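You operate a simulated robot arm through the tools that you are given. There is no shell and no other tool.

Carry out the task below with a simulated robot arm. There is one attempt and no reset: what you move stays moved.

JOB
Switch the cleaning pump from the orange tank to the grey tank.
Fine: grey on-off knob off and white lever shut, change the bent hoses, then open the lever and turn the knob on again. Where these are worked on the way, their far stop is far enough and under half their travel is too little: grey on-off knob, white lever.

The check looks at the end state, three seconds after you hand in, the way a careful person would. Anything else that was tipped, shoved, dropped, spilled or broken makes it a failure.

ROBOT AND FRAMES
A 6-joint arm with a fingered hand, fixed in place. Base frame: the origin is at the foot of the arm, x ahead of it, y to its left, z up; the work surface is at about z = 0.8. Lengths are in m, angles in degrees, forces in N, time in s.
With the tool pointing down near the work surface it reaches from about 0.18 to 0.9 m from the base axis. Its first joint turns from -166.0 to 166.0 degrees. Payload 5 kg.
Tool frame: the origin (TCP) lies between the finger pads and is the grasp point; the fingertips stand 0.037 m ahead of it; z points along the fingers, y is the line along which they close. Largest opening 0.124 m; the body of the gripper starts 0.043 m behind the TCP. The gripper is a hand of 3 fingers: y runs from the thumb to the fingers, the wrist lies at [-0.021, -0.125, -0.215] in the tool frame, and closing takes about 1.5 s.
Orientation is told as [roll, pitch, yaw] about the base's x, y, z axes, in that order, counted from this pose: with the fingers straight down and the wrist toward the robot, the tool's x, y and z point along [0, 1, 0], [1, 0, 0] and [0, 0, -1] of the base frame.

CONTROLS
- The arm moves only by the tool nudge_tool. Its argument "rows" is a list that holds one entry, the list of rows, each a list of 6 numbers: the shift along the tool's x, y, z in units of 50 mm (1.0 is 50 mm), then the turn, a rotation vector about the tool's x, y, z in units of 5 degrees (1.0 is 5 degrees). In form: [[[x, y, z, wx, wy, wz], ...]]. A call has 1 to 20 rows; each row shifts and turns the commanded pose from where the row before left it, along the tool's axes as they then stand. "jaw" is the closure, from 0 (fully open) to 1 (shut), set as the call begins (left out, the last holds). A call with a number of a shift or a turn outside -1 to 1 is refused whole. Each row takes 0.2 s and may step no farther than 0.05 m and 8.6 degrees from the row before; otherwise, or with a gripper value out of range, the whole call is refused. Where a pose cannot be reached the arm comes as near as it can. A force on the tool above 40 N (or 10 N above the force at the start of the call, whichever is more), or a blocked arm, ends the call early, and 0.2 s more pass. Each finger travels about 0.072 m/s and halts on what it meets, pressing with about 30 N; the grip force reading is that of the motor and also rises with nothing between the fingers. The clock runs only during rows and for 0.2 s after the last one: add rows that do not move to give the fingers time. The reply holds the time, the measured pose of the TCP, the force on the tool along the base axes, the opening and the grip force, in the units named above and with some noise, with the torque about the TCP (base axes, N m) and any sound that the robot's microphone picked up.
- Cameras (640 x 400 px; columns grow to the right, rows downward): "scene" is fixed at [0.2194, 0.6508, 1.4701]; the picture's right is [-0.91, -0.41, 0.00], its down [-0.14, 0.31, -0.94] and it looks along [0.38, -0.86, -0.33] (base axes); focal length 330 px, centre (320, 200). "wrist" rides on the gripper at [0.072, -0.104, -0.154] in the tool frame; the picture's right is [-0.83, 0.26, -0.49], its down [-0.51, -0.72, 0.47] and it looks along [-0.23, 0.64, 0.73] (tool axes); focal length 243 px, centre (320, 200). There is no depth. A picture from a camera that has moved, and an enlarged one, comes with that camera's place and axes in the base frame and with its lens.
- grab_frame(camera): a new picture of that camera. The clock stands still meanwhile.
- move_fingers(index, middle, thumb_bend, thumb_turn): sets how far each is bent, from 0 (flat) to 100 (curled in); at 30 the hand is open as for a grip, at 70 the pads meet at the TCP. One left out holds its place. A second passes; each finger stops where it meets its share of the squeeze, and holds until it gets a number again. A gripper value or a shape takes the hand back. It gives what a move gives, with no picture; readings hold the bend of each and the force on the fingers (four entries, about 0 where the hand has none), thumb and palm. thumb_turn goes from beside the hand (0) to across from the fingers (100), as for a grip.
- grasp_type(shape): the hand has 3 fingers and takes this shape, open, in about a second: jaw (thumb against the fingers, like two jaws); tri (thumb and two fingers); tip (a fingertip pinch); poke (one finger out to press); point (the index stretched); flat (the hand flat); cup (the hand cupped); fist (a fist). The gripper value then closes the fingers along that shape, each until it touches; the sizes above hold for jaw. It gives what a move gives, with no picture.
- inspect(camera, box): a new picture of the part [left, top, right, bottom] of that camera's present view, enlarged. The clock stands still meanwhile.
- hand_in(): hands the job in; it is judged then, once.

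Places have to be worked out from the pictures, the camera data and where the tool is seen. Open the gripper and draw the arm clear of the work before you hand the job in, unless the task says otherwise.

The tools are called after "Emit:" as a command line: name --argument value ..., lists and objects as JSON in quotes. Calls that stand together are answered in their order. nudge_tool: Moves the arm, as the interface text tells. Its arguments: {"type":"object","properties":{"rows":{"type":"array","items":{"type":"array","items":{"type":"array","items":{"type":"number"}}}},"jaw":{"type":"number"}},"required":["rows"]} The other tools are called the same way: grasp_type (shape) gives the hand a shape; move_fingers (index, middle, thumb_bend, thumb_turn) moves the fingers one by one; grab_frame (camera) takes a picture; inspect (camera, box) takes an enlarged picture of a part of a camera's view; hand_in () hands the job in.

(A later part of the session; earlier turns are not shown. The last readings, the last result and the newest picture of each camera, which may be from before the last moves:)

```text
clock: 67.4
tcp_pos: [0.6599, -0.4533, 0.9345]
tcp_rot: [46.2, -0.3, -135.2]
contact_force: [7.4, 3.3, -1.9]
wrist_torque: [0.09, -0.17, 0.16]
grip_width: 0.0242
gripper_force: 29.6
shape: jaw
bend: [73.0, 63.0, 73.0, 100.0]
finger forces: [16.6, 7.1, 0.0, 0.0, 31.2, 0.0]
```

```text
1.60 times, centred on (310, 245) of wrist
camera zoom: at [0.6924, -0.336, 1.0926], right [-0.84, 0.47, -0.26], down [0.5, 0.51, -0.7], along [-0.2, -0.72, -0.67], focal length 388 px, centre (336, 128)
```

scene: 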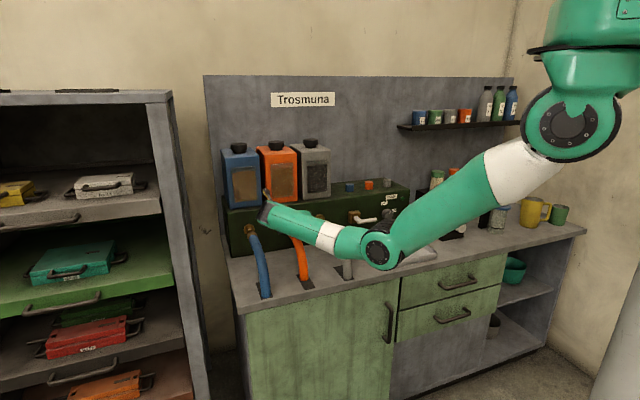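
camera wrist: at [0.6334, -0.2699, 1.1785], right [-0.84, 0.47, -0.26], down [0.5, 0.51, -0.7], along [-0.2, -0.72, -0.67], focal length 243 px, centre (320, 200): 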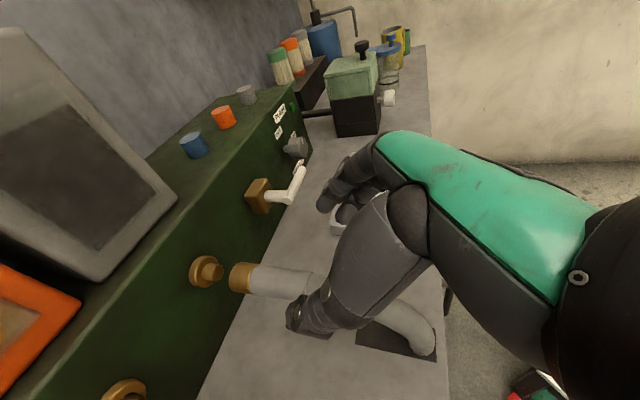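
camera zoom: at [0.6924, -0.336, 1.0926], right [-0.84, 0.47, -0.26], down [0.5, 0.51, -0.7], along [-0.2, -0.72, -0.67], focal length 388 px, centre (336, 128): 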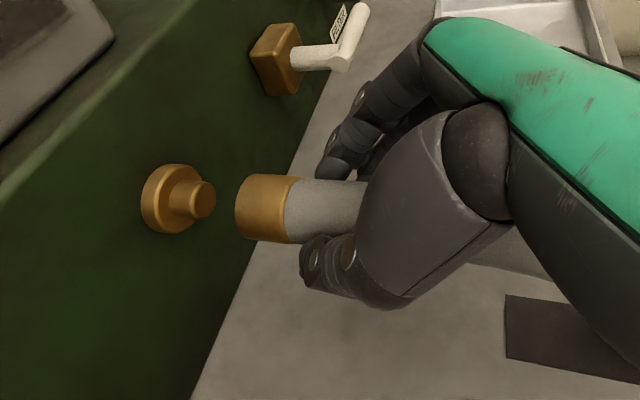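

The grey hose is gripped. I push it toward its port in 5 mm steps, watching alignment and force.

Emit:
nudge_tool --rows '[[[0.0692, -0.03, 0.0722, 0, 0, 0], [0.0692, 0, 0.0722, 0, 0, 0], [0.0692, 0, 0.0722, 0, 0, 0], [0.0692, 0, 0.0722, 0, 0, 0]]]'

Emit:
inspect --camera "wrist" --box '[160, 120, 460, 370]'

```text
clock: 68.4
tcp_pos: [0.6747, -0.4666, 0.9348]
tcp_rot: [46.1, -0.4, -135.2]
contact_force: [-1.6, 3.4, -4.2]
wrist_torque: [0.09, 0.03, -0.09]
grip_width: 0.0245
gripper_force: 29.8
shape: jaw
bend: [73.0, 63.0, 73.0, 100.0]
finger forces: [20.3, 9.6, 0.0, 0.0, 30.0, 0.0]
```

```text
1.60 times, centred on (310, 245) of wrist
camera zoom: at [0.7064, -0.3492, 1.0929], right [-0.84, 0.47, -0.26], down [0.5, 0.51, -0.7], along [-0.2, -0.72, -0.67], focal length 388 px, centre (336, 128)
```

zoom: 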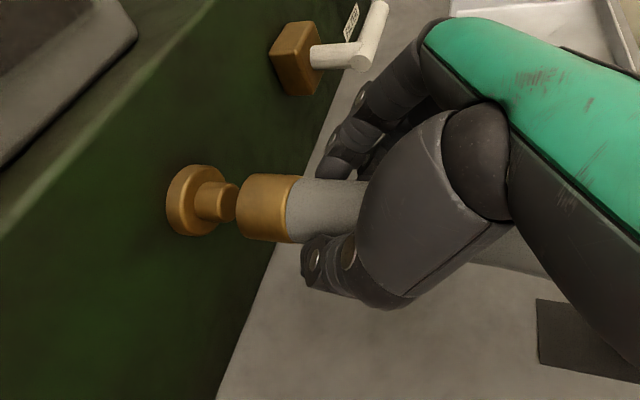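

It slides smoothly and the nipple is lined up with the ferrule. I continue pushing another 2.5 cm.

Emit:
nudge_tool --rows '[[[0.0692, 0, 0.0722, 0, 0, 0], [0.0692, 0, 0.0722, 0, 0, 0], [0.0692, 0, 0.0722, 0, 0, 0], [0.0692, 0, 0.0722, 0, 0, 0], [0.0692, 0, 0.0722, 0, 0, 0]]]'

Emit:
inspect --camera "wrist" --box '[160, 120, 460, 370]'

```text
clock: 69.6
tcp_pos: [0.6916, -0.482, 0.9354]
tcp_rot: [46.1, -0.3, -135.2]
contact_force: [-6.0, -0.9, -14.9]
wrist_torque: [0.15, 0.26, -0.3]
grip_width: 0.0246
gripper_force: 29.4
shape: jaw
bend: [73.0, 62.0, 73.0, 100.0]
finger forces: [21.2, 11.7, 0.0, 0.1, 28.1, 0.0]
```

```text
1.60 times, centred on (310, 245) of wrist
camera zoom: at [0.7244, -0.3655, 1.0936], right [-0.84, 0.48, -0.25], down [0.5, 0.51, -0.7], along [-0.2, -0.71, -0.67], focal length 388 px, centre (336, 128)
```

zoom: 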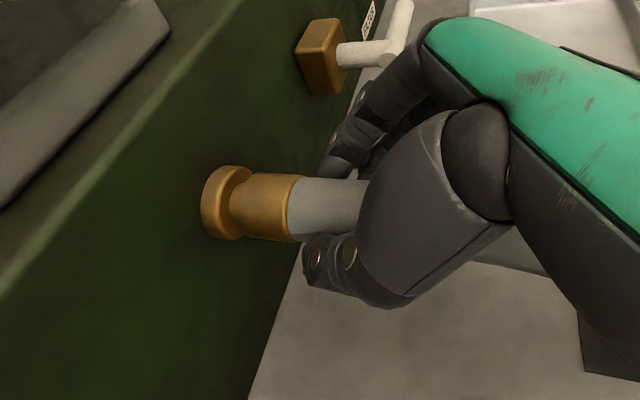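

The ferrule is almost against the flange. I correct slightly downward to relieve the vertical load and push the last few millimetres to the stop.

Emit:
nudge_tool --rows '[[[0.0402, 0, 0.0999, 0, 0, 0], [0.0692, 0, 0.0722, 0, 0, 0], [0.0692, 0, 0.0722, 0, 0, 0]]]'

Emit:
inspect --camera "wrist" --box '[160, 120, 460, 370]'

Emit:
inspect --camera "wrist" --box '[230, 210, 330, 290]'

```text
clock: 70.3
tcp_pos: [0.6986, -0.4898, 0.9351]
tcp_rot: [46.0, -0.5, -135.6]
contact_force: [-20.3, 22.9, 12.8]
wrist_torque: [0.31, 0.0, -0.07]
grip_width: 0.0266
gripper_force: 29.5
shape: jaw
bend: [73.0, 62.0, 73.0, 100.0]
finger forces: [24.9, 9.6, 0.0, 0.0, 33.6, 0.0]
stopped in row 3: the force on the tool passed its limit at 47 N (the readings are from after the stop); the commanded pose is now the measured one
```

```text
1.60 times, centred on (310, 245) of wrist
camera zoom: at [0.7321, -0.3724, 1.0924], right [-0.84, 0.48, -0.25], down [0.5, 0.51, -0.7], along [-0.21, -0.71, -0.67], focal length 388 px, centre (336, 128)
```

zoom: 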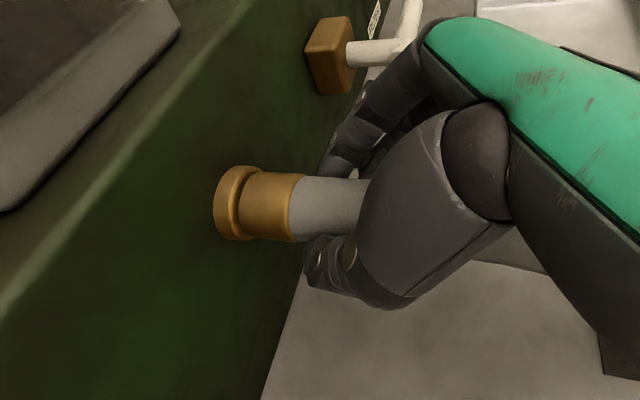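

```text
5.00 times, centred on (280, 250) of wrist
camera zoom: at [0.7321, -0.3724, 1.0924], right [-0.84, 0.48, -0.25], down [0.5, 0.51, -0.7], along [-0.21, -0.71, -0.67], focal length 1213 px, centre (520, -50)
```

zoom: 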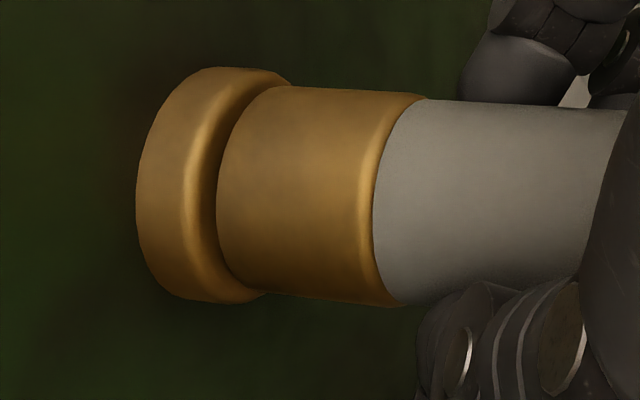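

The ferrule is seated against the flange and the push hit a solid stop. I release, back away, and check all three hoses.

Emit:
nudge_tool --rows '[[[0, 0, 0, 0, 0, 0], [0, 0, 0, 0, 0, 0], [0, 0, 0, 0, 0, 0], [0, 0, 0, 0, 0, 0], [0, 0, -0.6, 0, 0, 0], [0, 0, -0.8, 0, 0, 0], [0, 0, -0.8, 0, 0, 0]]]' --jaw 0.3

Emit:
grab_frame --camera "wrist"

Emit:
inspect --camera "scene" --box '[220, 180, 380, 310]'

```text
clock: 71.9
tcp_pos: [0.6452, -0.431, 1.0103]
tcp_rot: [45.9, -0.4, -135.3]
contact_force: [-0.1, -0.6, 0.7]
wrist_torque: [-0.02, -0.01, 0.02]
grip_width: 0.0863
gripper_force: 0.1
shape: jaw
bend: [27.0, 37.0, 59.0, 99.0]
finger forces: [0.1, 0.0, 0.0, 0.0, 0.0, 0.0]
```

```text
taken
camera wrist: at [0.6775, -0.3153, 1.1682], right [-0.84, 0.48, -0.25], down [0.5, 0.51, -0.7], along [-0.2, -0.71, -0.67], focal length 243 px, centre (320, 200)
```

wrist: 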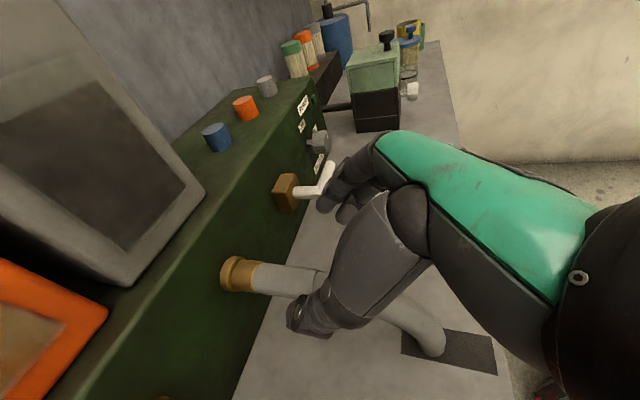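

```text
3.08 times, centred on (300, 245) of scene
camera zoom: at [0.2194, 0.6508, 1.4701], right [-0.91, -0.41, 0.0], down [-0.14, 0.31, -0.94], along [0.38, -0.86, -0.33], focal length 1015 px, centre (382, 62)
```

zoom: 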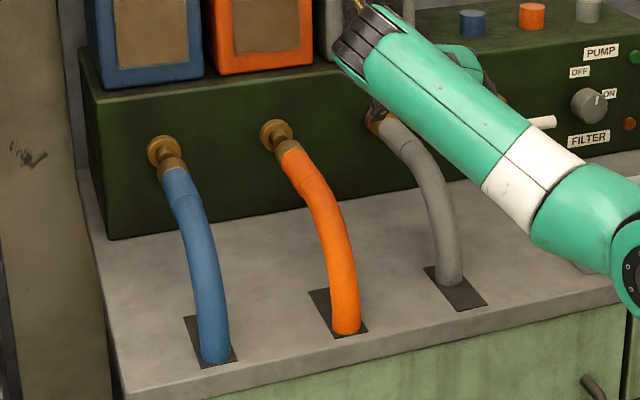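

Grey is plugged in (its foot has moved to the back of the slot), with orange and blue parked off. Next I reopen the lever: with the hand closed I go right, then slide the fingertips in under the horizontal handle from the front.

Emit:
nudge_tool --rows '[[[0, 1, 0, 0, 0, 0], [0, 1, 0, 0, 0, 0], [0, 1, 0, 0, 0, 0], [0, 1, 0, 0, 0, 0], [0, 0.53, 0, 0, 0, 0], [-0.542, 0, 0.2, 0, 0, 0], [-0.542, 0, 0.2, 0, 0, 0]]]' --jaw 1.0

Emit:
grab_frame --camera "wrist"

Emit:
grab_frame --camera "scene"

```text
clock: 73.5
tcp_pos: [0.4693, -0.5741, 0.9581]
tcp_rot: [46.0, -0.5, -135.4]
contact_force: [-0.1, -0.3, 0.0]
wrist_torque: [-0.04, -0.01, -0.03]
grip_width: 0.0001
gripper_force: 30.7
shape: jaw
bend: [70.0, 70.0, 57.0, 100.0]
finger forces: [0.1, 0.0, 0.1, 0.0, 0.0, 0.0]
```

```text
taken
camera wrist: at [0.502, -0.4582, 1.1165], right [-0.84, 0.48, -0.25], down [0.5, 0.51, -0.7], along [-0.2, -0.71, -0.67], focal length 243 px, centre (320, 200)
```

wrist: 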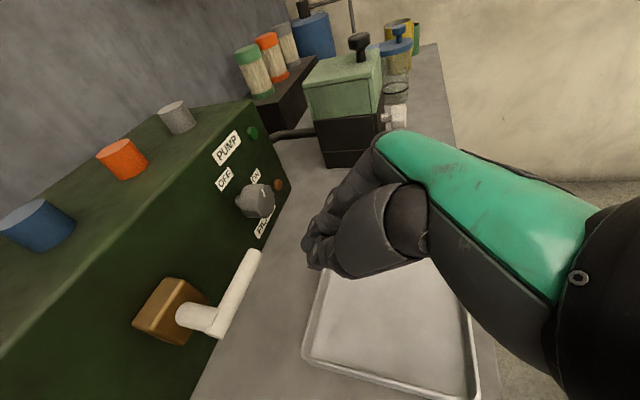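

```text
taken
```

scene: 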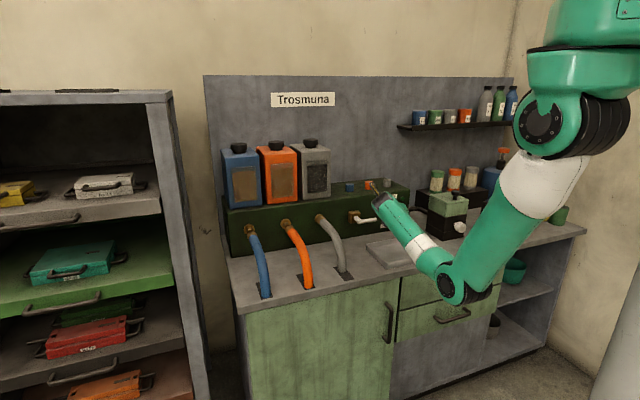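

The handle runs from q −0.007 to −0.083 at D ≈ 0.853, z ≈ 0.907. I shift slightly left and slide the closed fingertips forward-down so they pass just beneath it.

Emit:
nudge_tool --rows '[[[0, -0.18, 0.6, 0, 0, 0], [0, 0, 0.5, 0, 0, 0], [0, 0, 0.5, 0, 0, 0]]]'

Emit:
inspect --camera "wrist" --box '[180, 140, 460, 370]'

Emit:
inspect --camera "scene" --box '[330, 170, 450, 250]'

```text
clock: 74.3
tcp_pos: [0.5153, -0.6107, 0.9024]
tcp_rot: [46.1, -0.4, -135.3]
contact_force: [-0.5, 0.6, -0.1]
wrist_torque: [-0.01, 0.02, 0.0]
grip_width: 0.0
gripper_force: 29.6
shape: jaw
bend: [70.0, 70.0, 57.0, 100.0]
finger forces: [0.0, 0.0, 0.0, 0.1, 0.0, 0.0]
```

```text
1.74 times, centred on (320, 255) of wrist
camera zoom: at [0.5479, -0.4934, 1.061], right [-0.84, 0.48, -0.25], down [0.5, 0.51, -0.7], along [-0.2, -0.71, -0.67], focal length 422 px, centre (320, 104)
```

zoom: 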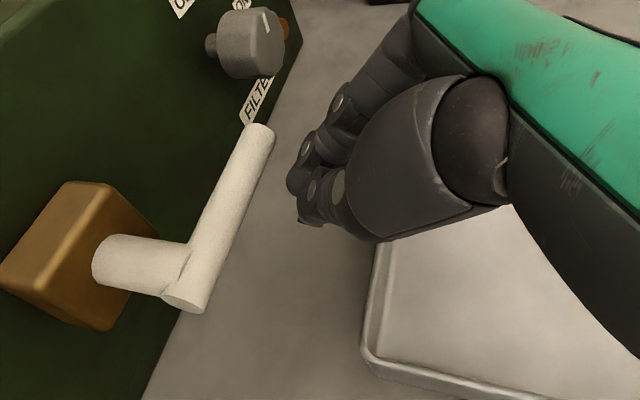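

```text
5.00 times, centred on (390, 210) of scene
camera zoom: at [0.2194, 0.6508, 1.4701], right [-0.91, -0.41, 0.0], down [-0.14, 0.31, -0.94], along [0.38, -0.86, -0.33], focal length 1649 px, centre (-30, 150)
```

zoom: 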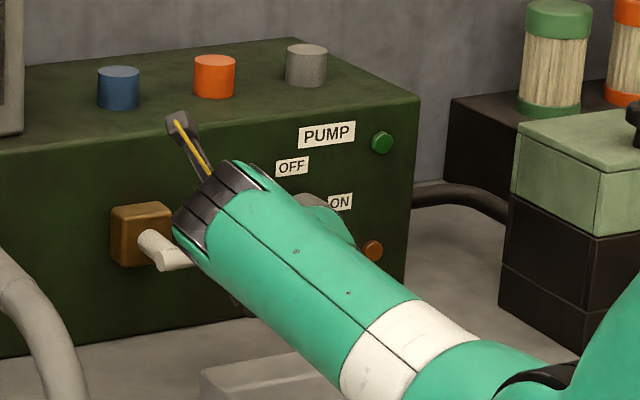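

The tips are just short of passing under the handle. I advance 2 cm more along the fingers, then lift gently to make contact.

Emit:
nudge_tool --rows '[[[0, 0, 0.2, 0, 0, 0], [0, 0, 0.2, 0, 0, 0]]]'

Emit:
inspect --camera "wrist" --box '[180, 140, 460, 370]'

```text
clock: 74.9
tcp_pos: [0.5244, -0.6211, 0.8904]
tcp_rot: [45.9, -0.4, -135.4]
contact_force: [0.0, -0.5, -1.1]
wrist_torque: [0.01, -0.02, 0.01]
grip_width: 0.0
gripper_force: 30.1
shape: jaw
bend: [70.0, 70.0, 57.0, 100.0]
finger forces: [0.0, 0.0, 0.0, 0.0, 0.1, 0.1]
```

```text
1.74 times, centred on (320, 255) of wrist
camera zoom: at [0.5572, -0.5048, 1.0488], right [-0.84, 0.48, -0.25], down [0.5, 0.51, -0.7], along [-0.2, -0.71, -0.67], focal length 422 px, centre (320, 104)
```

zoom: 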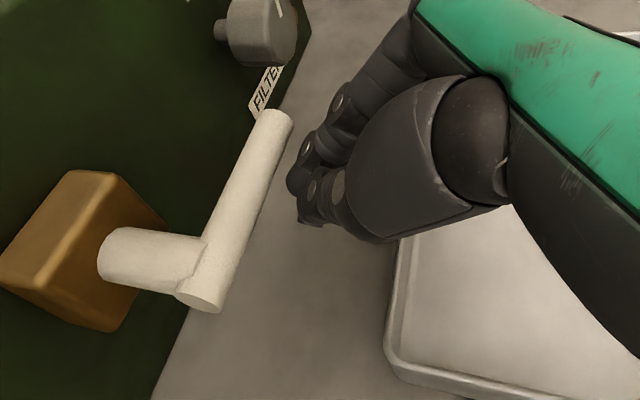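

There is about 1–2 cm of clearance to the handle. I go 1.5 cm deeper so the lift contacts well behind the fingertips, then raise in small steps.

Emit:
nudge_tool --rows '[[[0, 0, 0.3, 0, 0, 0], [0.1444, 0, -0.1384, 0, 0, 0], [0.1444, 0, -0.1384, 0, 0, 0]]]'

Emit:
inspect --camera "wrist" --box '[180, 140, 460, 370]'

```text
clock: 75.7
tcp_pos: [0.5315, -0.628, 0.8978]
tcp_rot: [45.9, -0.5, -135.3]
contact_force: [-1.5, 0.5, -1.5]
wrist_torque: [0.03, -0.02, -0.02]
grip_width: 0.0001
gripper_force: 30.2
shape: jaw
bend: [70.0, 70.0, 57.0, 100.0]
finger forces: [2.5, 0.0, 0.0, 0.0, 0.0, 0.0]
```

```text
1.74 times, centred on (320, 255) of wrist
camera zoom: at [0.564, -0.5115, 1.0563], right [-0.84, 0.48, -0.25], down [0.5, 0.51, -0.7], along [-0.2, -0.71, -0.67], focal length 422 px, centre (320, 104)
```

zoom: 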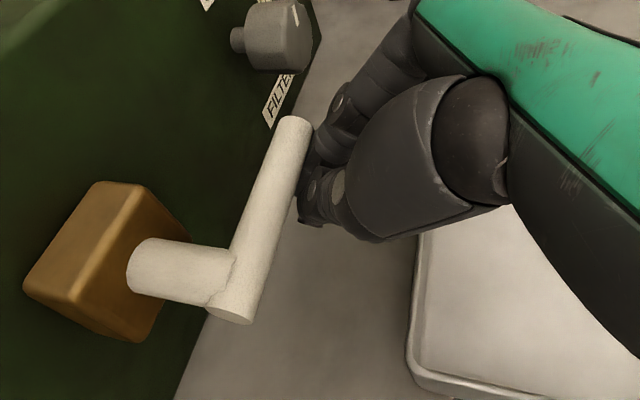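

The index finger touches the handle (2.5 N). I lift along the handle's arc.

Emit:
nudge_tool --rows '[[[0.1444, -0.02, -0.1384, 0, 0, 0], [0.1444, -0.04, -0.1384, 0, 0, 0]]]'

Emit:
inspect --camera "wrist" --box '[180, 140, 460, 370]'

Emit:
inspect --camera "scene" --box '[330, 170, 450, 250]'

```text
clock: 76.3
tcp_pos: [0.5344, -0.6271, 0.92]
tcp_rot: [46.1, -0.4, -135.4]
contact_force: [-5.2, 2.0, -0.4]
wrist_torque: [0.0, -0.04, -0.11]
grip_width: 0.0
gripper_force: 30.6
shape: jaw
bend: [70.0, 70.0, 57.0, 100.0]
finger forces: [4.1, 0.0, 0.0, 0.0, 0.0, 0.1]
```

```text
1.74 times, centred on (320, 255) of wrist
camera zoom: at [0.5666, -0.5101, 1.0777], right [-0.84, 0.48, -0.25], down [0.5, 0.51, -0.7], along [-0.2, -0.71, -0.67], focal length 422 px, centre (320, 104)
```

zoom: 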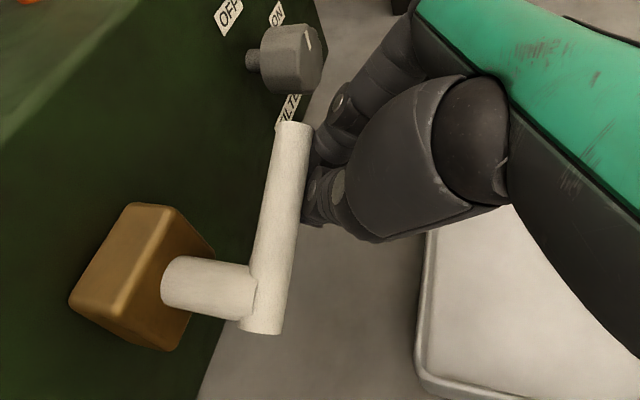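

```text
5.00 times, centred on (390, 210) of scene
camera zoom: at [0.2194, 0.6508, 1.4701], right [-0.91, -0.41, 0.0], down [-0.14, 0.31, -0.94], along [0.38, -0.86, -0.33], focal length 1649 px, centre (-30, 150)
```

zoom: 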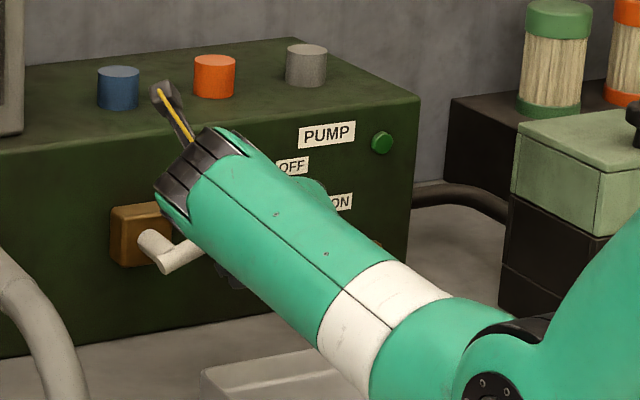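

The handle is rising (about 25–30° above horizontal). I keep following the arc, up and to the left.

Emit:
nudge_tool --rows '[[[0.1444, -0.116, -0.1384, 0, 0, 0], [0.13, -0.14, -0.1246, 0, 0, 0]]]'

Emit:
inspect --camera "wrist" --box '[180, 140, 460, 370]'

Emit:
inspect --camera "scene" --box '[330, 170, 450, 250]'

```text
clock: 76.9
tcp_pos: [0.5445, -0.6183, 0.9382]
tcp_rot: [46.0, -0.4, -135.4]
contact_force: [-4.9, 0.8, -1.1]
wrist_torque: [-0.02, 0.03, 0.0]
grip_width: 0.0002
gripper_force: 29.7
shape: jaw
bend: [70.0, 70.0, 57.0, 100.0]
finger forces: [0.0, 0.0, 0.0, 0.0, 0.0, 0.0]
```

```text
1.74 times, centred on (320, 255) of wrist
camera zoom: at [0.5769, -0.5022, 1.0964], right [-0.84, 0.48, -0.25], down [0.5, 0.51, -0.7], along [-0.2, -0.71, -0.67], focal length 422 px, centre (320, 104)
```

zoom: 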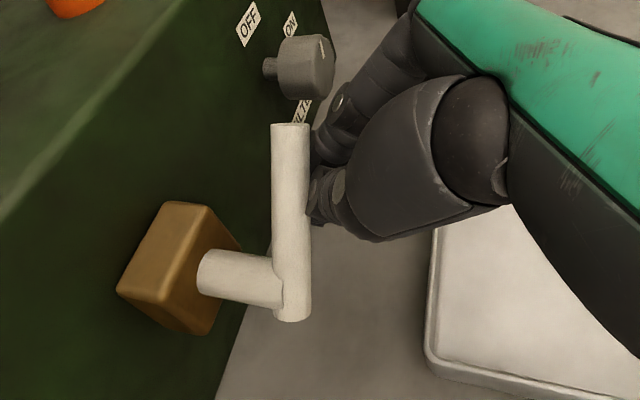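

```text
5.00 times, centred on (390, 210) of scene
camera zoom: at [0.2194, 0.6508, 1.4701], right [-0.91, -0.41, 0.0], down [-0.14, 0.31, -0.94], along [0.38, -0.86, -0.33], focal length 1649 px, centre (-30, 150)
```

zoom: 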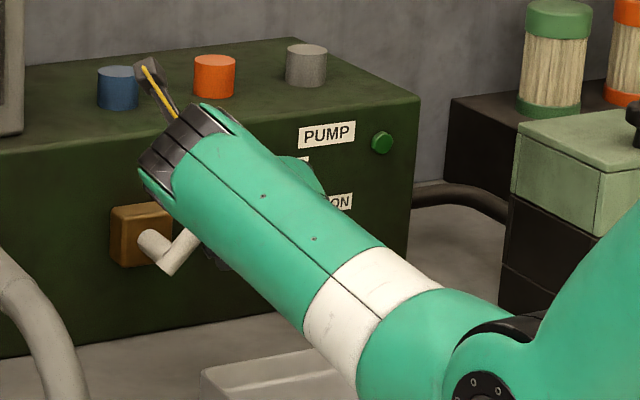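

The handle is now about 45° up. I continue, moving more to the left.

Emit:
nudge_tool --rows '[[[0.115, -0.18, -0.11, 0, 0, 0], [0.072, -0.21, -0.069, 0, 0, 0], [0.04, -0.22, -0.038, 0, 0, 0]]]'

Emit:
inspect --camera "wrist" --box '[180, 140, 460, 370]'

Emit:
inspect --camera "scene" --box '[330, 170, 450, 250]'

```text
clock: 77.7
tcp_pos: [0.5616, -0.5983, 0.9546]
tcp_rot: [45.9, -0.6, -135.8]
contact_force: [-20.3, -20.1, -3.4]
wrist_torque: [-0.22, 0.56, -0.66]
grip_width: 0.0001
gripper_force: 29.8
shape: jaw
bend: [70.0, 70.0, 59.0, 100.0]
finger forces: [0.1, 0.0, 0.0, 0.0, 69.0, 0.1]
```

```text
1.74 times, centred on (320, 255) of wrist
camera zoom: at [0.5961, -0.4827, 1.1116], right [-0.84, 0.48, -0.25], down [0.5, 0.51, -0.7], along [-0.21, -0.71, -0.67], focal length 422 px, centre (320, 104)
```

zoom: 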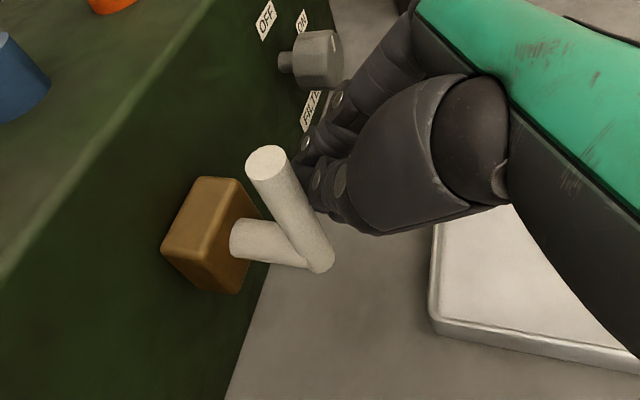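

```text
5.00 times, centred on (390, 210) of scene
camera zoom: at [0.2194, 0.6508, 1.4701], right [-0.91, -0.41, 0.0], down [-0.14, 0.31, -0.94], along [0.38, -0.86, -0.33], focal length 1649 px, centre (-30, 150)
```

zoom: 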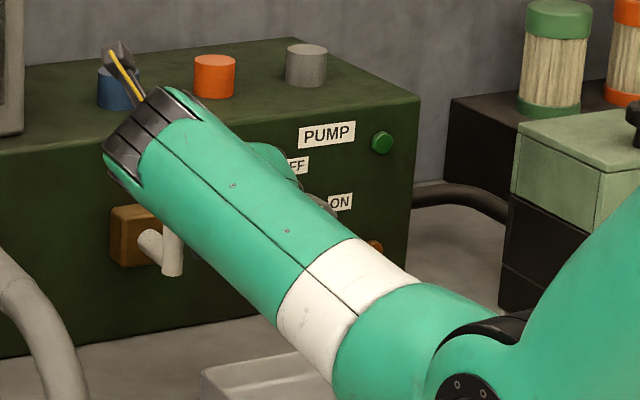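

The force on the hand (28 N along the panel) and both views show the handle upright again at its open stop. I ease off, withdraw up and back, and take a clear look.

Emit:
nudge_tool --rows '[[[0, 0.4, 0, 0, 0, 0], [0, 0, -1, 0, 0, 0], [0, 0, -1, 0, 0, 0], [0.65, 0, -0.62, 0, 0, 0], [0.65, 0, -0.62, 0, 0, 0]]]'

Emit:
nudge_tool --rows '[[[0, 0, 0, 0, 1, 0], [0, 0, 0, 0, 1, 0], [0, 0, 0, 0, 1, 0], [0, 0, 0, 0, 1, 0], [0, 0, 0, 0, 1, 0], [0, 0, 0, 0, 1, 0], [0, 0, 0, 0, 1, 0], [0, 0, 0, 0, 1, 0], [0, 0, 0, 0, 0.8, 0]]]' --jaw 0.3

Emit:
grab_frame --camera "scene"

Emit:
grab_frame --camera "wrist"

```text
clock: 78.9
tcp_pos: [0.5017, -0.5577, 1.1101]
tcp_rot: [45.9, -0.4, -135.4]
contact_force: [0.0, 0.5, -0.7]
wrist_torque: [-0.01, -0.01, 0.01]
grip_width: 0.0
gripper_force: 30.3
shape: jaw
bend: [70.0, 70.0, 59.0, 100.0]
finger forces: [0.0, 0.1, 0.0, 0.1, 0.1, 0.0]
```

```text
clock: 80.9
tcp_pos: [0.5016, -0.5591, 1.1139]
tcp_rot: [90.1, -0.4, -135.3]
contact_force: [-0.7, 0.3, -0.5]
wrist_torque: [0.02, -0.03, -0.01]
grip_width: 0.0866
gripper_force: 0.1
shape: jaw
bend: [27.0, 37.0, 59.0, 99.0]
finger forces: [0.0, 0.0, 0.1, 0.1, 0.1, 0.1]
```

```text
taken
```

scene: 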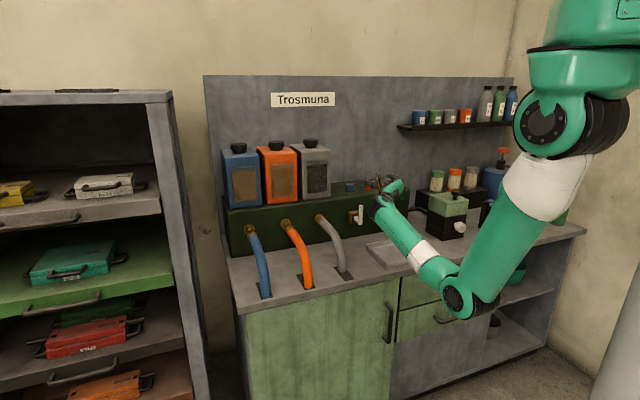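

```text
taken
camera wrist: at [0.4682, -0.3767, 1.1846], right [-0.54, 0.16, -0.83], down [0.84, 0.17, -0.51], along [0.06, -0.97, -0.23], focal length 243 px, centre (320, 200)
```

wrist: 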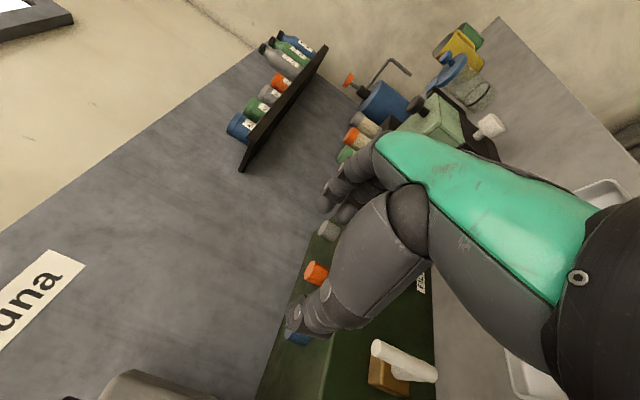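

The lever stands upright (open). Now the knob: I roll to a start angle for a clockwise turn, move right over it and then down in front of it.

Emit:
nudge_tool --rows '[[[0, 0, 0, 0, 0, 1], [0, 0, 0, 0, 0, 1], [0, 0, 0, 0, 0, 1], [0, 0, 0, 0, 0, 1], [0, 0, 0, 0, 0, 1], [0, 0, 0, 0, 0, 1], [0, 0, 0, 0, 0, 1], [0, 0, 0, 0, 0, 1], [0, 0, 0, 0, 0, 1], [0.7, 0.7, 0, 0, 0, 0], [0.7, 0.7, 0, 0, 0, 0], [0.48, 0.48, 0, 0, 0, 0]]]'

Emit:
nudge_tool --rows '[[[-0.685, 0.685, 0, 0, 0, 0], [-0.685, 0.685, 0, 0, 0, 0], [-0.685, 0.685, 0, 0, 0, 0]]]'

Emit:
grab_frame --camera "scene"

Emit:
grab_frame --camera "wrist"

```text
clock: 83.5
tcp_pos: [0.4067, -0.6507, 1.1104]
tcp_rot: [90.0, 44.6, -135.4]
contact_force: [0.5, 0.2, 0.4]
wrist_torque: [0.01, 0.04, -0.04]
grip_width: 0.0868
gripper_force: 0.0
shape: jaw
bend: [27.0, 37.0, 59.0, 99.0]
finger forces: [0.0, 0.0, 0.0, 0.1, 0.1, 0.0]
```

```text
clock: 84.3
tcp_pos: [0.4083, -0.6522, 0.9639]
tcp_rot: [90.1, 44.5, -135.3]
contact_force: [-0.7, -0.3, 0.2]
wrist_torque: [0.02, 0.02, -0.04]
grip_width: 0.087
gripper_force: 0.0
shape: jaw
bend: [27.0, 37.0, 59.0, 99.0]
finger forces: [0.0, 0.0, 0.0, 0.0, 0.1, 0.0]
```

```text
taken
```

scene: 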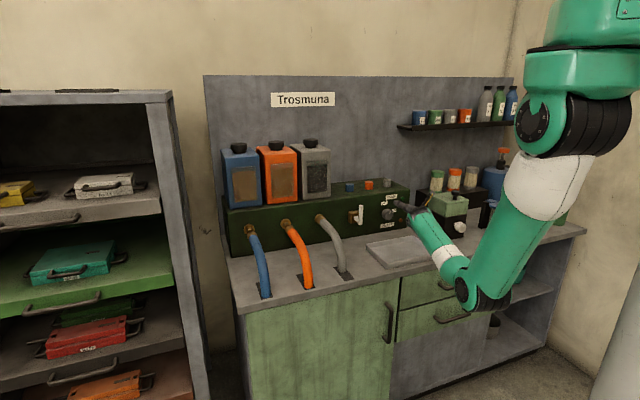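

```text
taken
camera wrist: at [0.3152, -0.5261, 1.0908], right [-0.06, 0.63, -0.78], down [0.95, 0.28, 0.15], along [0.31, -0.73, -0.61], focal length 243 px, centre (320, 200)
```

wrist: 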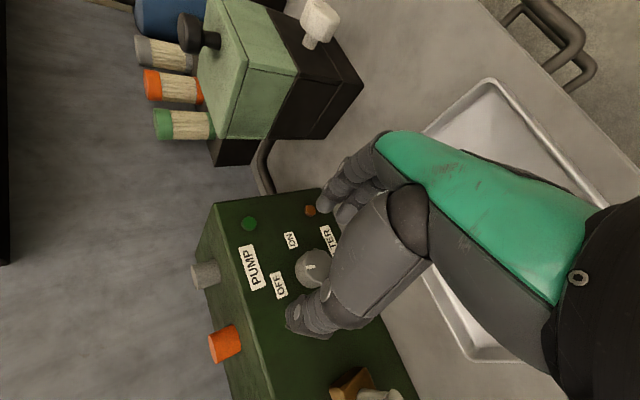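

All within reach. I go down to knob height and forward in two stages.

Emit:
nudge_tool --rows '[[[-0.36, 0.36, 0, 0, 0, 0], [-0.36, 0.36, 0, 0, 0, 0], [0, 0, 0.6, 0, 0, 0], [0, 0, 0.6, 0, 0, 0]]]'

Emit:
inspect --camera "wrist" --box '[200, 140, 460, 360]'

Emit:
inspect --camera "scene" --box '[350, 170, 450, 240]'

```text
clock: 85.3
tcp_pos: [0.4474, -0.6945, 0.9164]
tcp_rot: [89.9, 44.5, -135.5]
contact_force: [-0.9, 0.9, -0.6]
wrist_torque: [0.01, 0.01, -0.01]
grip_width: 0.0868
gripper_force: 0.0
shape: jaw
bend: [27.0, 37.0, 59.0, 99.0]
finger forces: [0.0, 0.0, 0.1, 0.0, 0.0, 0.0]
```

```text
1.82 times, centred on (330, 250) of wrist
camera zoom: at [0.356, -0.5698, 1.0417], right [-0.06, 0.63, -0.77], down [0.95, 0.28, 0.14], along [0.3, -0.73, -0.62], focal length 441 px, centre (302, 109)
```

zoom: 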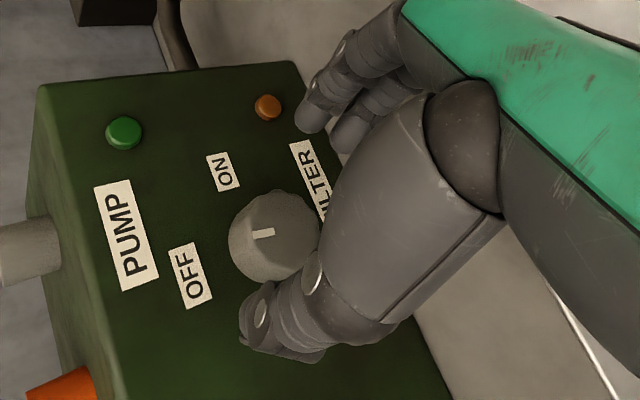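

```text
5.71 times, centred on (400, 205) of scene
camera zoom: at [0.2194, 0.6508, 1.4701], right [-0.91, -0.41, 0.0], down [-0.14, 0.31, -0.94], along [0.38, -0.86, -0.33], focal length 1885 px, centre (-137, 171)
```

zoom: 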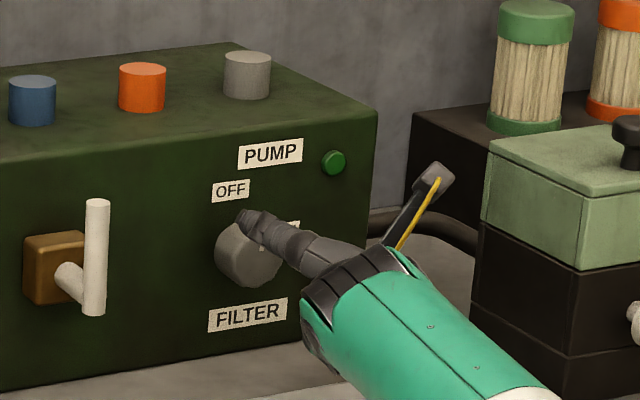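

The knob center appears at z ≈ 0.904–0.909, so I lower 1 cm and move forward around it.

Emit:
nudge_tool --rows '[[[-0.14, 0.14, 0, 0, 0, 0], [0, 0, 0.4, 0, 0, 0], [0, 0, 0.4, 0, 0, 0], [0, 0, 0.37, 0, 0, 0]]]'

Emit:
inspect --camera "wrist" --box '[200, 140, 460, 360]'

Emit:
inspect --camera "scene" --box '[350, 170, 450, 240]'

```text
clock: 86.3
tcp_pos: [0.4848, -0.7348, 0.9118]
tcp_rot: [89.5, 44.7, -135.3]
contact_force: [0.6, 0.0, -0.5]
wrist_torque: [0.01, 0.01, 0.0]
grip_width: 0.087
gripper_force: 0.0
shape: jaw
bend: [27.0, 37.0, 59.0, 99.0]
finger forces: [0.0, 0.1, 0.0, 0.0, 0.1, 0.0]
out of reach, approached as far as the arm can: row 4
```

```text
1.82 times, centred on (330, 250) of wrist
camera zoom: at [0.3931, -0.6119, 1.0378], right [-0.07, 0.63, -0.77], down [0.95, 0.28, 0.14], along [0.31, -0.72, -0.62], focal length 441 px, centre (302, 109)
```

zoom: 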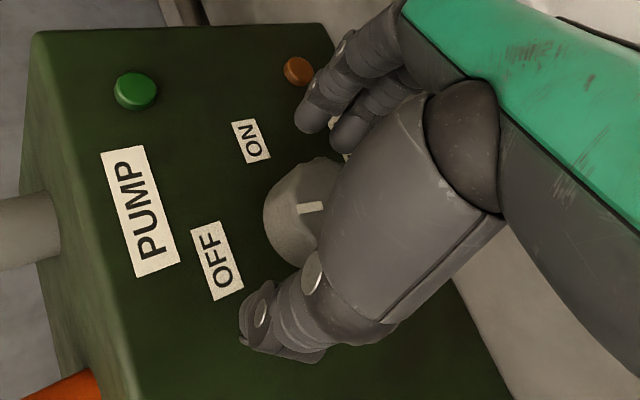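

```text
5.71 times, centred on (400, 205) of scene
camera zoom: at [0.2194, 0.6508, 1.4701], right [-0.91, -0.41, 0.0], down [-0.14, 0.31, -0.94], along [0.38, -0.86, -0.33], focal length 1885 px, centre (-137, 171)
```

zoom: 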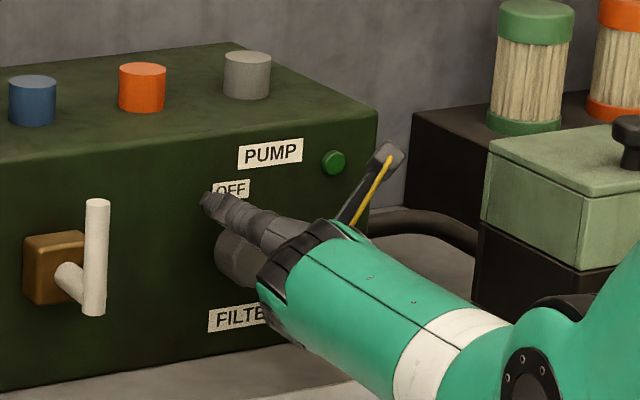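

The hand reached D 0.862 with the knob between thumb and fingers. I close on it.

Emit:
nudge_tool --rows '[[[0, 0, 0, 0, 0, 0], [0, 0, 0, 0, 0, 0], [0, 0, 0, 0, 0, 0], [0, 0, 0, 0, 0, 0], [0, 0, 0, 0, 0, 0], [0, 0, 0, 0, 0, 0], [0, 0, 0, 0, 0, 0]]]' --jaw 0.8

Emit:
inspect --camera "wrist" --box '[200, 140, 460, 360]'

```text
clock: 87.9
tcp_pos: [0.484, -0.7368, 0.9126]
tcp_rot: [89.6, 44.7, -135.3]
contact_force: [2.4, -2.5, 1.9]
wrist_torque: [-0.02, -0.06, 0.0]
grip_width: 0.0364
gripper_force: 30.6
shape: jaw
bend: [73.0, 52.0, 74.0, 100.0]
finger forces: [13.4, 10.0, 0.0, 0.0, 26.2, 0.0]
```

```text
1.82 times, centred on (330, 250) of wrist
camera zoom: at [0.393, -0.612, 1.0383], right [-0.07, 0.63, -0.77], down [0.95, 0.28, 0.14], along [0.31, -0.72, -0.62], focal length 441 px, centre (302, 109)
```

zoom: 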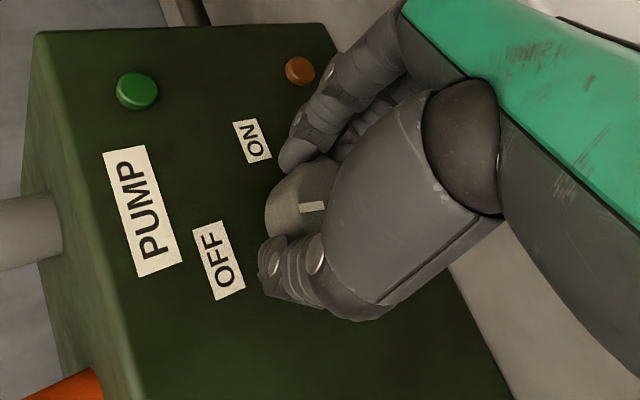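

The knob is gripped. I turn it clockwise (positive about tool z), first 45°.

Emit:
nudge_tool --rows '[[[0, 0, 0, 0, 0, 1], [0, 0, 0, 0, 0, 1], [0, 0, 0, 0, 0, 1], [0, 0, 0, 0, 0, 1], [0, 0, 0, 0, 0, 1], [0, 0, 0, 0, 0, 1], [0, 0, 0, 0, 0, 1], [0, 0, 0, 0, 0, 1], [0, 0, 0, 0, 0, 1]]]'

Emit:
inspect --camera "wrist" --box '[200, 140, 460, 360]'

Emit:
inspect --camera "scene" --box '[350, 170, 450, 240]'

```text
clock: 89.9
tcp_pos: [0.4841, -0.7372, 0.909]
tcp_rot: [54.6, 89.7, -170.7]
contact_force: [-10.8, -12.3, -18.9]
wrist_torque: [0.44, 0.84, -0.37]
grip_width: 0.0363
gripper_force: 30.4
shape: jaw
bend: [73.0, 50.0, 75.0, 100.0]
finger forces: [25.2, 15.3, 0.0, 0.0, 21.2, 0.1]
```

```text
1.82 times, centred on (330, 250) of wrist
camera zoom: at [0.3251, -0.6786, 1.0149], right [0.24, 0.93, -0.26], down [0.7, 0.02, 0.72], along [0.67, -0.36, -0.65], focal length 441 px, centre (302, 109)
```

zoom: 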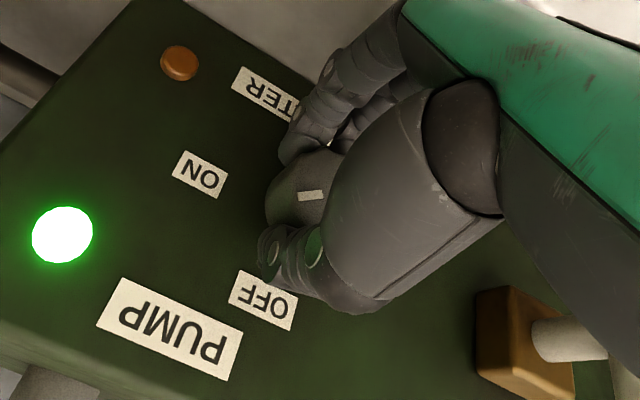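

```text
5.71 times, centred on (400, 205) of scene
camera zoom: at [0.2194, 0.6508, 1.4701], right [-0.91, -0.41, 0.0], down [-0.14, 0.31, -0.94], along [0.38, -0.86, -0.33], focal length 1885 px, centre (-137, 171)
```

zoom: 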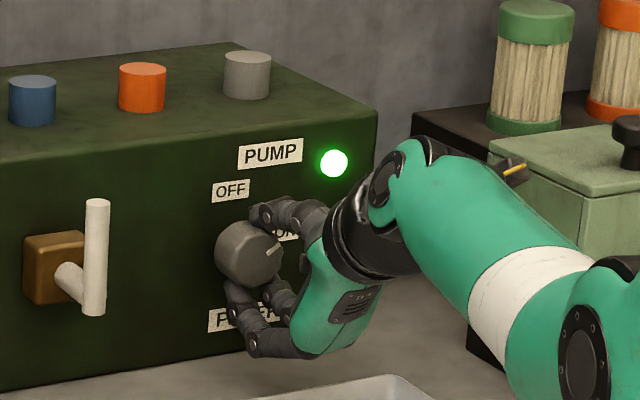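

The pump lamp is lit again and the knob is about halfway. I relieve the side load by a couple of millimetres and continue the clockwise turn in smaller steps.

Emit:
nudge_tool --rows '[[[0.04, 0.06, 0, 0, 0, 0], [0, 0, 0, 0, 0, 1], [0, 0, 0, 0, 0, 1], [0, 0, 0, 0, 0, 1]]]'

Emit:
inspect --camera "wrist" --box '[200, 140, 460, 360]'

Emit:
inspect --camera "scene" --box '[350, 170, 450, 240]'

```text
clock: 90.9
tcp_pos: [0.4831, -0.7387, 0.9064]
tcp_rot: [-89.2, 75.4, 45.3]
contact_force: [-10.2, -6.9, -23.0]
wrist_torque: [0.52, 0.89, -0.15]
grip_width: 0.0363
gripper_force: 30.0
shape: jaw
bend: [73.0, 50.0, 75.0, 100.0]
finger forces: [25.8, 15.7, 0.0, 0.1, 21.7, 0.0]
```

```text
1.82 times, centred on (330, 250) of wrist
camera zoom: at [0.3071, -0.6967, 0.9904], right [0.27, 0.96, -0.04], down [0.55, -0.12, 0.82], along [0.79, -0.25, -0.56], focal length 441 px, centre (302, 109)
```

zoom: 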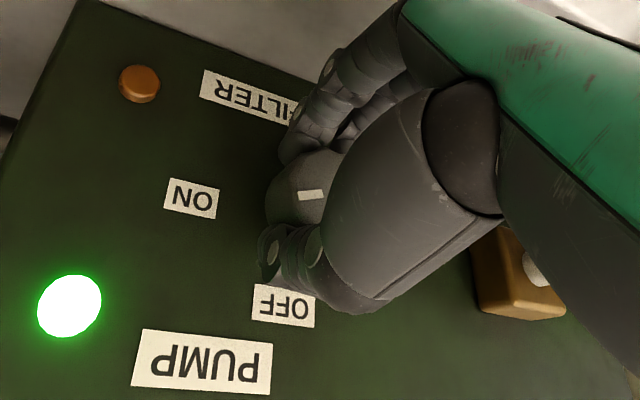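

```text
5.71 times, centred on (400, 205) of scene
camera zoom: at [0.2194, 0.6508, 1.4701], right [-0.91, -0.41, 0.0], down [-0.14, 0.31, -0.94], along [0.38, -0.86, -0.33], focal length 1885 px, centre (-137, 171)
```

zoom: 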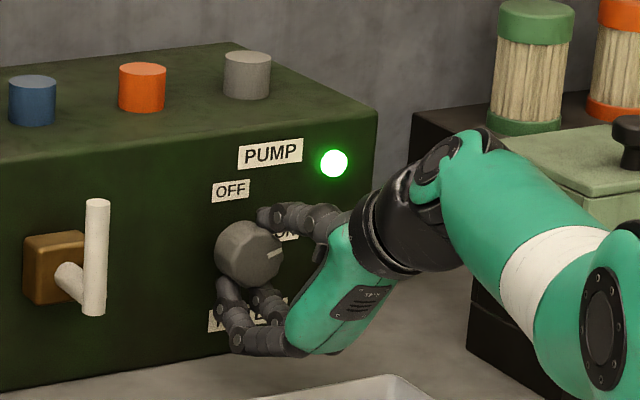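

φ 75° is reachable and the mark is nearly at ON. I relieve a little downward again and turn the last 15–20°.

Emit:
nudge_tool --rows '[[[0.03, 0.07, 0, 0, 0, 0], [0, 0, 0, 0, 0, 1], [0, 0, 0, 0, 0, 1], [0, 0, 0, 0, 0, 1]]]'

Emit:
inspect --camera "wrist" --box '[200, 140, 460, 360]'

Emit:
inspect --camera "scene" --box '[350, 170, 450, 240]'

```text
clock: 91.9
tcp_pos: [0.4829, -0.7386, 0.9045]
tcp_rot: [-89.8, 60.4, 44.9]
contact_force: [-7.8, 2.7, -18.7]
wrist_torque: [0.42, 0.76, 0.16]
grip_width: 0.0367
gripper_force: 30.0
shape: jaw
bend: [73.0, 50.0, 75.0, 100.0]
finger forces: [23.2, 15.8, 0.0, 0.1, 24.3, 0.0]
```

```text
1.82 times, centred on (330, 250) of wrist
camera zoom: at [0.2941, -0.7099, 0.9591], right [0.26, 0.95, 0.18], down [0.39, -0.28, 0.88], along [0.88, -0.16, -0.44], focal length 441 px, centre (302, 109)
```

zoom: 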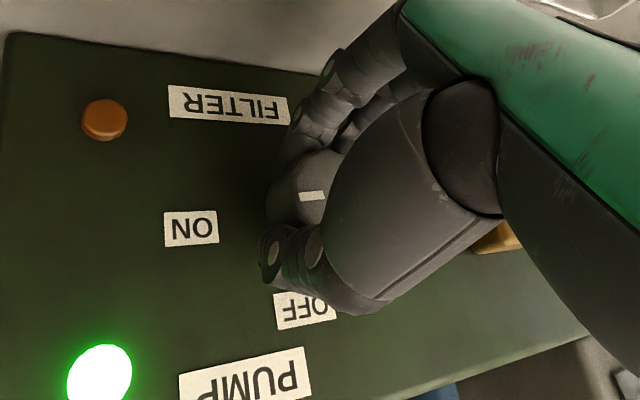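

```text
5.71 times, centred on (400, 205) of scene
camera zoom: at [0.2194, 0.6508, 1.4701], right [-0.91, -0.41, 0.0], down [-0.14, 0.31, -0.94], along [0.38, -0.86, -0.33], focal length 1885 px, centre (-137, 171)
```

zoom: 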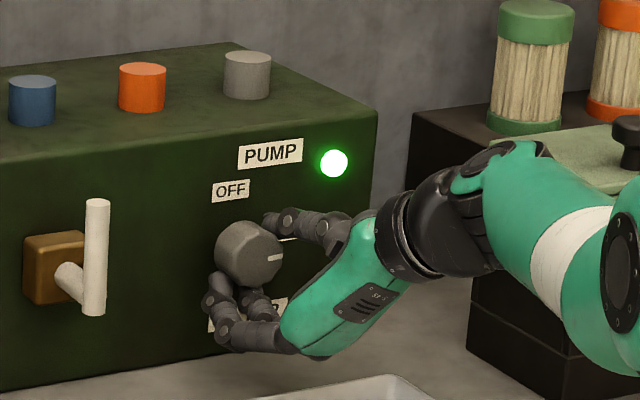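

The mark now points almost exactly at ON as at the start. I turn 10° more to seat it at the stop.

Emit:
nudge_tool --rows '[[[0.02, 0.04, 0, 0, 0, 0], [0, 0, 0, 0, 0, 1], [0, 0, 0, 0, 0, 1]]]'

Emit:
inspect --camera "scene" --box '[377, 195, 407, 225]'

Emit:
inspect --camera "wrist" --box '[200, 140, 460, 360]'

```text
clock: 92.7
tcp_pos: [0.4834, -0.739, 0.9023]
tcp_rot: [-89.9, 50.4, 44.5]
contact_force: [-3.5, -3.8, -18.9]
wrist_torque: [0.19, 1.03, 0.16]
grip_width: 0.0365
gripper_force: 30.2
shape: jaw
bend: [73.0, 49.0, 75.0, 100.0]
finger forces: [23.3, 16.2, 0.0, 0.1, 24.3, 0.0]
```

```text
13.33 times, centred on (392, 210) of scene
camera zoom: at [0.2194, 0.6508, 1.4701], right [-0.91, -0.41, 0.0], down [-0.14, 0.31, -0.94], along [0.38, -0.86, -0.33], focal length 4398 px, centre (-640, 67)
```

zoom: 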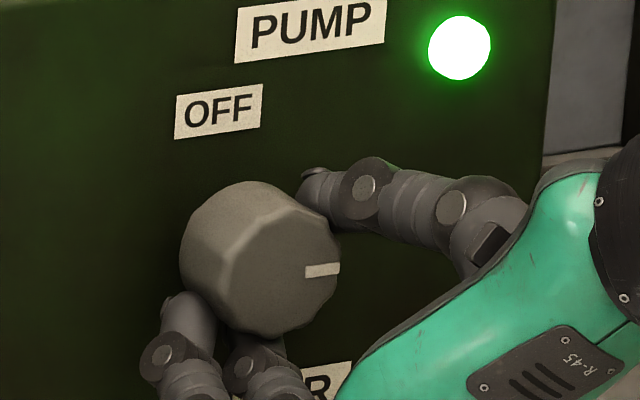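

```text
1.82 times, centred on (330, 250) of wrist
camera zoom: at [0.2877, -0.7154, 0.9367], right [0.23, 0.92, 0.33], down [0.28, -0.39, 0.88], along [0.93, -0.11, -0.35], focal length 441 px, centre (302, 109)
```

zoom: 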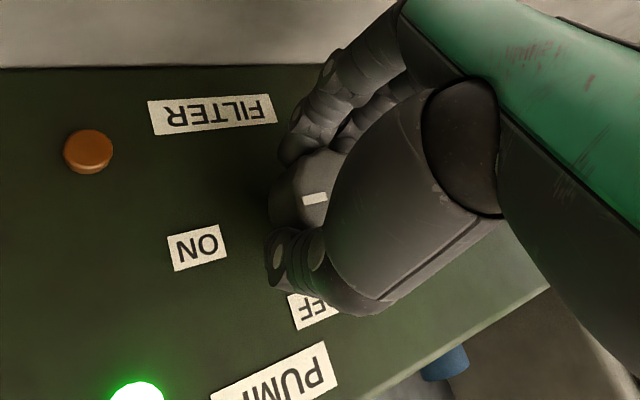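

The mark points right at ON and the lamp is lit, just like at the start. I open the hand and withdraw, rising a little first so the fingers clear the tray rim.

Emit:
nudge_tool --rows '[[[0, 0, 0, 0, 0, 0], [0, 0, 0, 0, 0, 0], [0, 0, 0, 0, 0, 0], [0, 0, 0, 0, 0, 0], [-0.1, -0.12, 0, 0, 0, 0]]]' --jaw 0.35

Emit:
nudge_tool --rows '[[[0, 0, -0.25, 0, 0, 0], [0, 0, -0.25, 0, 0, 0], [-0.3, -0.36, 0, 0, 0, 0], [0, 0, -0.8, 0, 0, 0], [0, 0, -0.8, 0, 0, 0], [-0.6, -0.7, 0, 0, 0, 0]]]'

Emit:
grab_frame --camera "scene"

Emit:
inspect --camera "scene" --box '[330, 170, 430, 240]'

```text
clock: 93.9
tcp_pos: [0.4822, -0.7386, 0.9108]
tcp_rot: [-90.0, 50.4, 44.6]
contact_force: [0.4, 0.5, 1.4]
wrist_torque: [0.0, 0.02, -0.01]
grip_width: 0.0804
gripper_force: 0.0
shape: jaw
bend: [28.0, 39.0, 62.0, 100.0]
finger forces: [0.0, 0.0, 0.1, 0.0, 0.0, 0.1]
```

```text
clock: 95.3
tcp_pos: [0.4091, -0.6647, 0.9778]
tcp_rot: [-89.9, 50.5, 44.7]
contact_force: [-0.4, -1.0, 0.0]
wrist_torque: [-0.04, -0.01, 0.0]
grip_width: 0.0808
gripper_force: 0.0
shape: jaw
bend: [28.0, 39.0, 62.0, 100.0]
finger forces: [0.0, 0.0, 0.0, 0.0, 0.0, 0.0]
```

```text
taken
```

scene: 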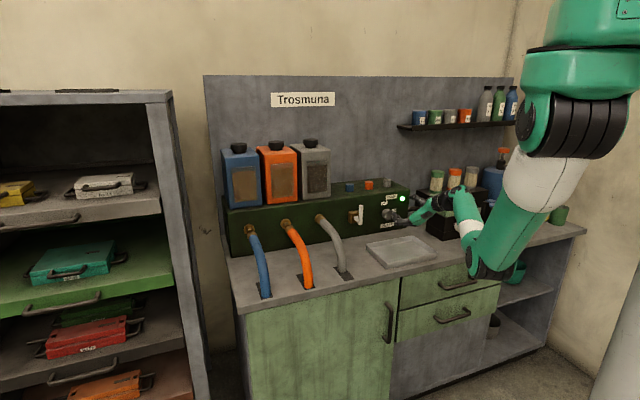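

```text
5.71 times, centred on (380, 205) of scene
camera zoom: at [0.2194, 0.6508, 1.4701], right [-0.91, -0.41, 0.0], down [-0.14, 0.31, -0.94], along [0.38, -0.86, -0.33], focal length 1885 px, centre (-23, 171)
```

zoom: 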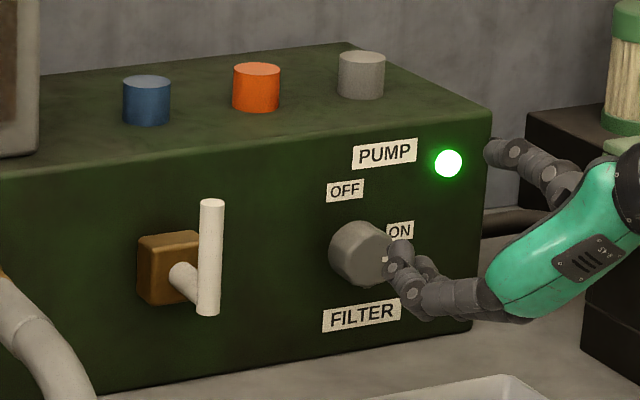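

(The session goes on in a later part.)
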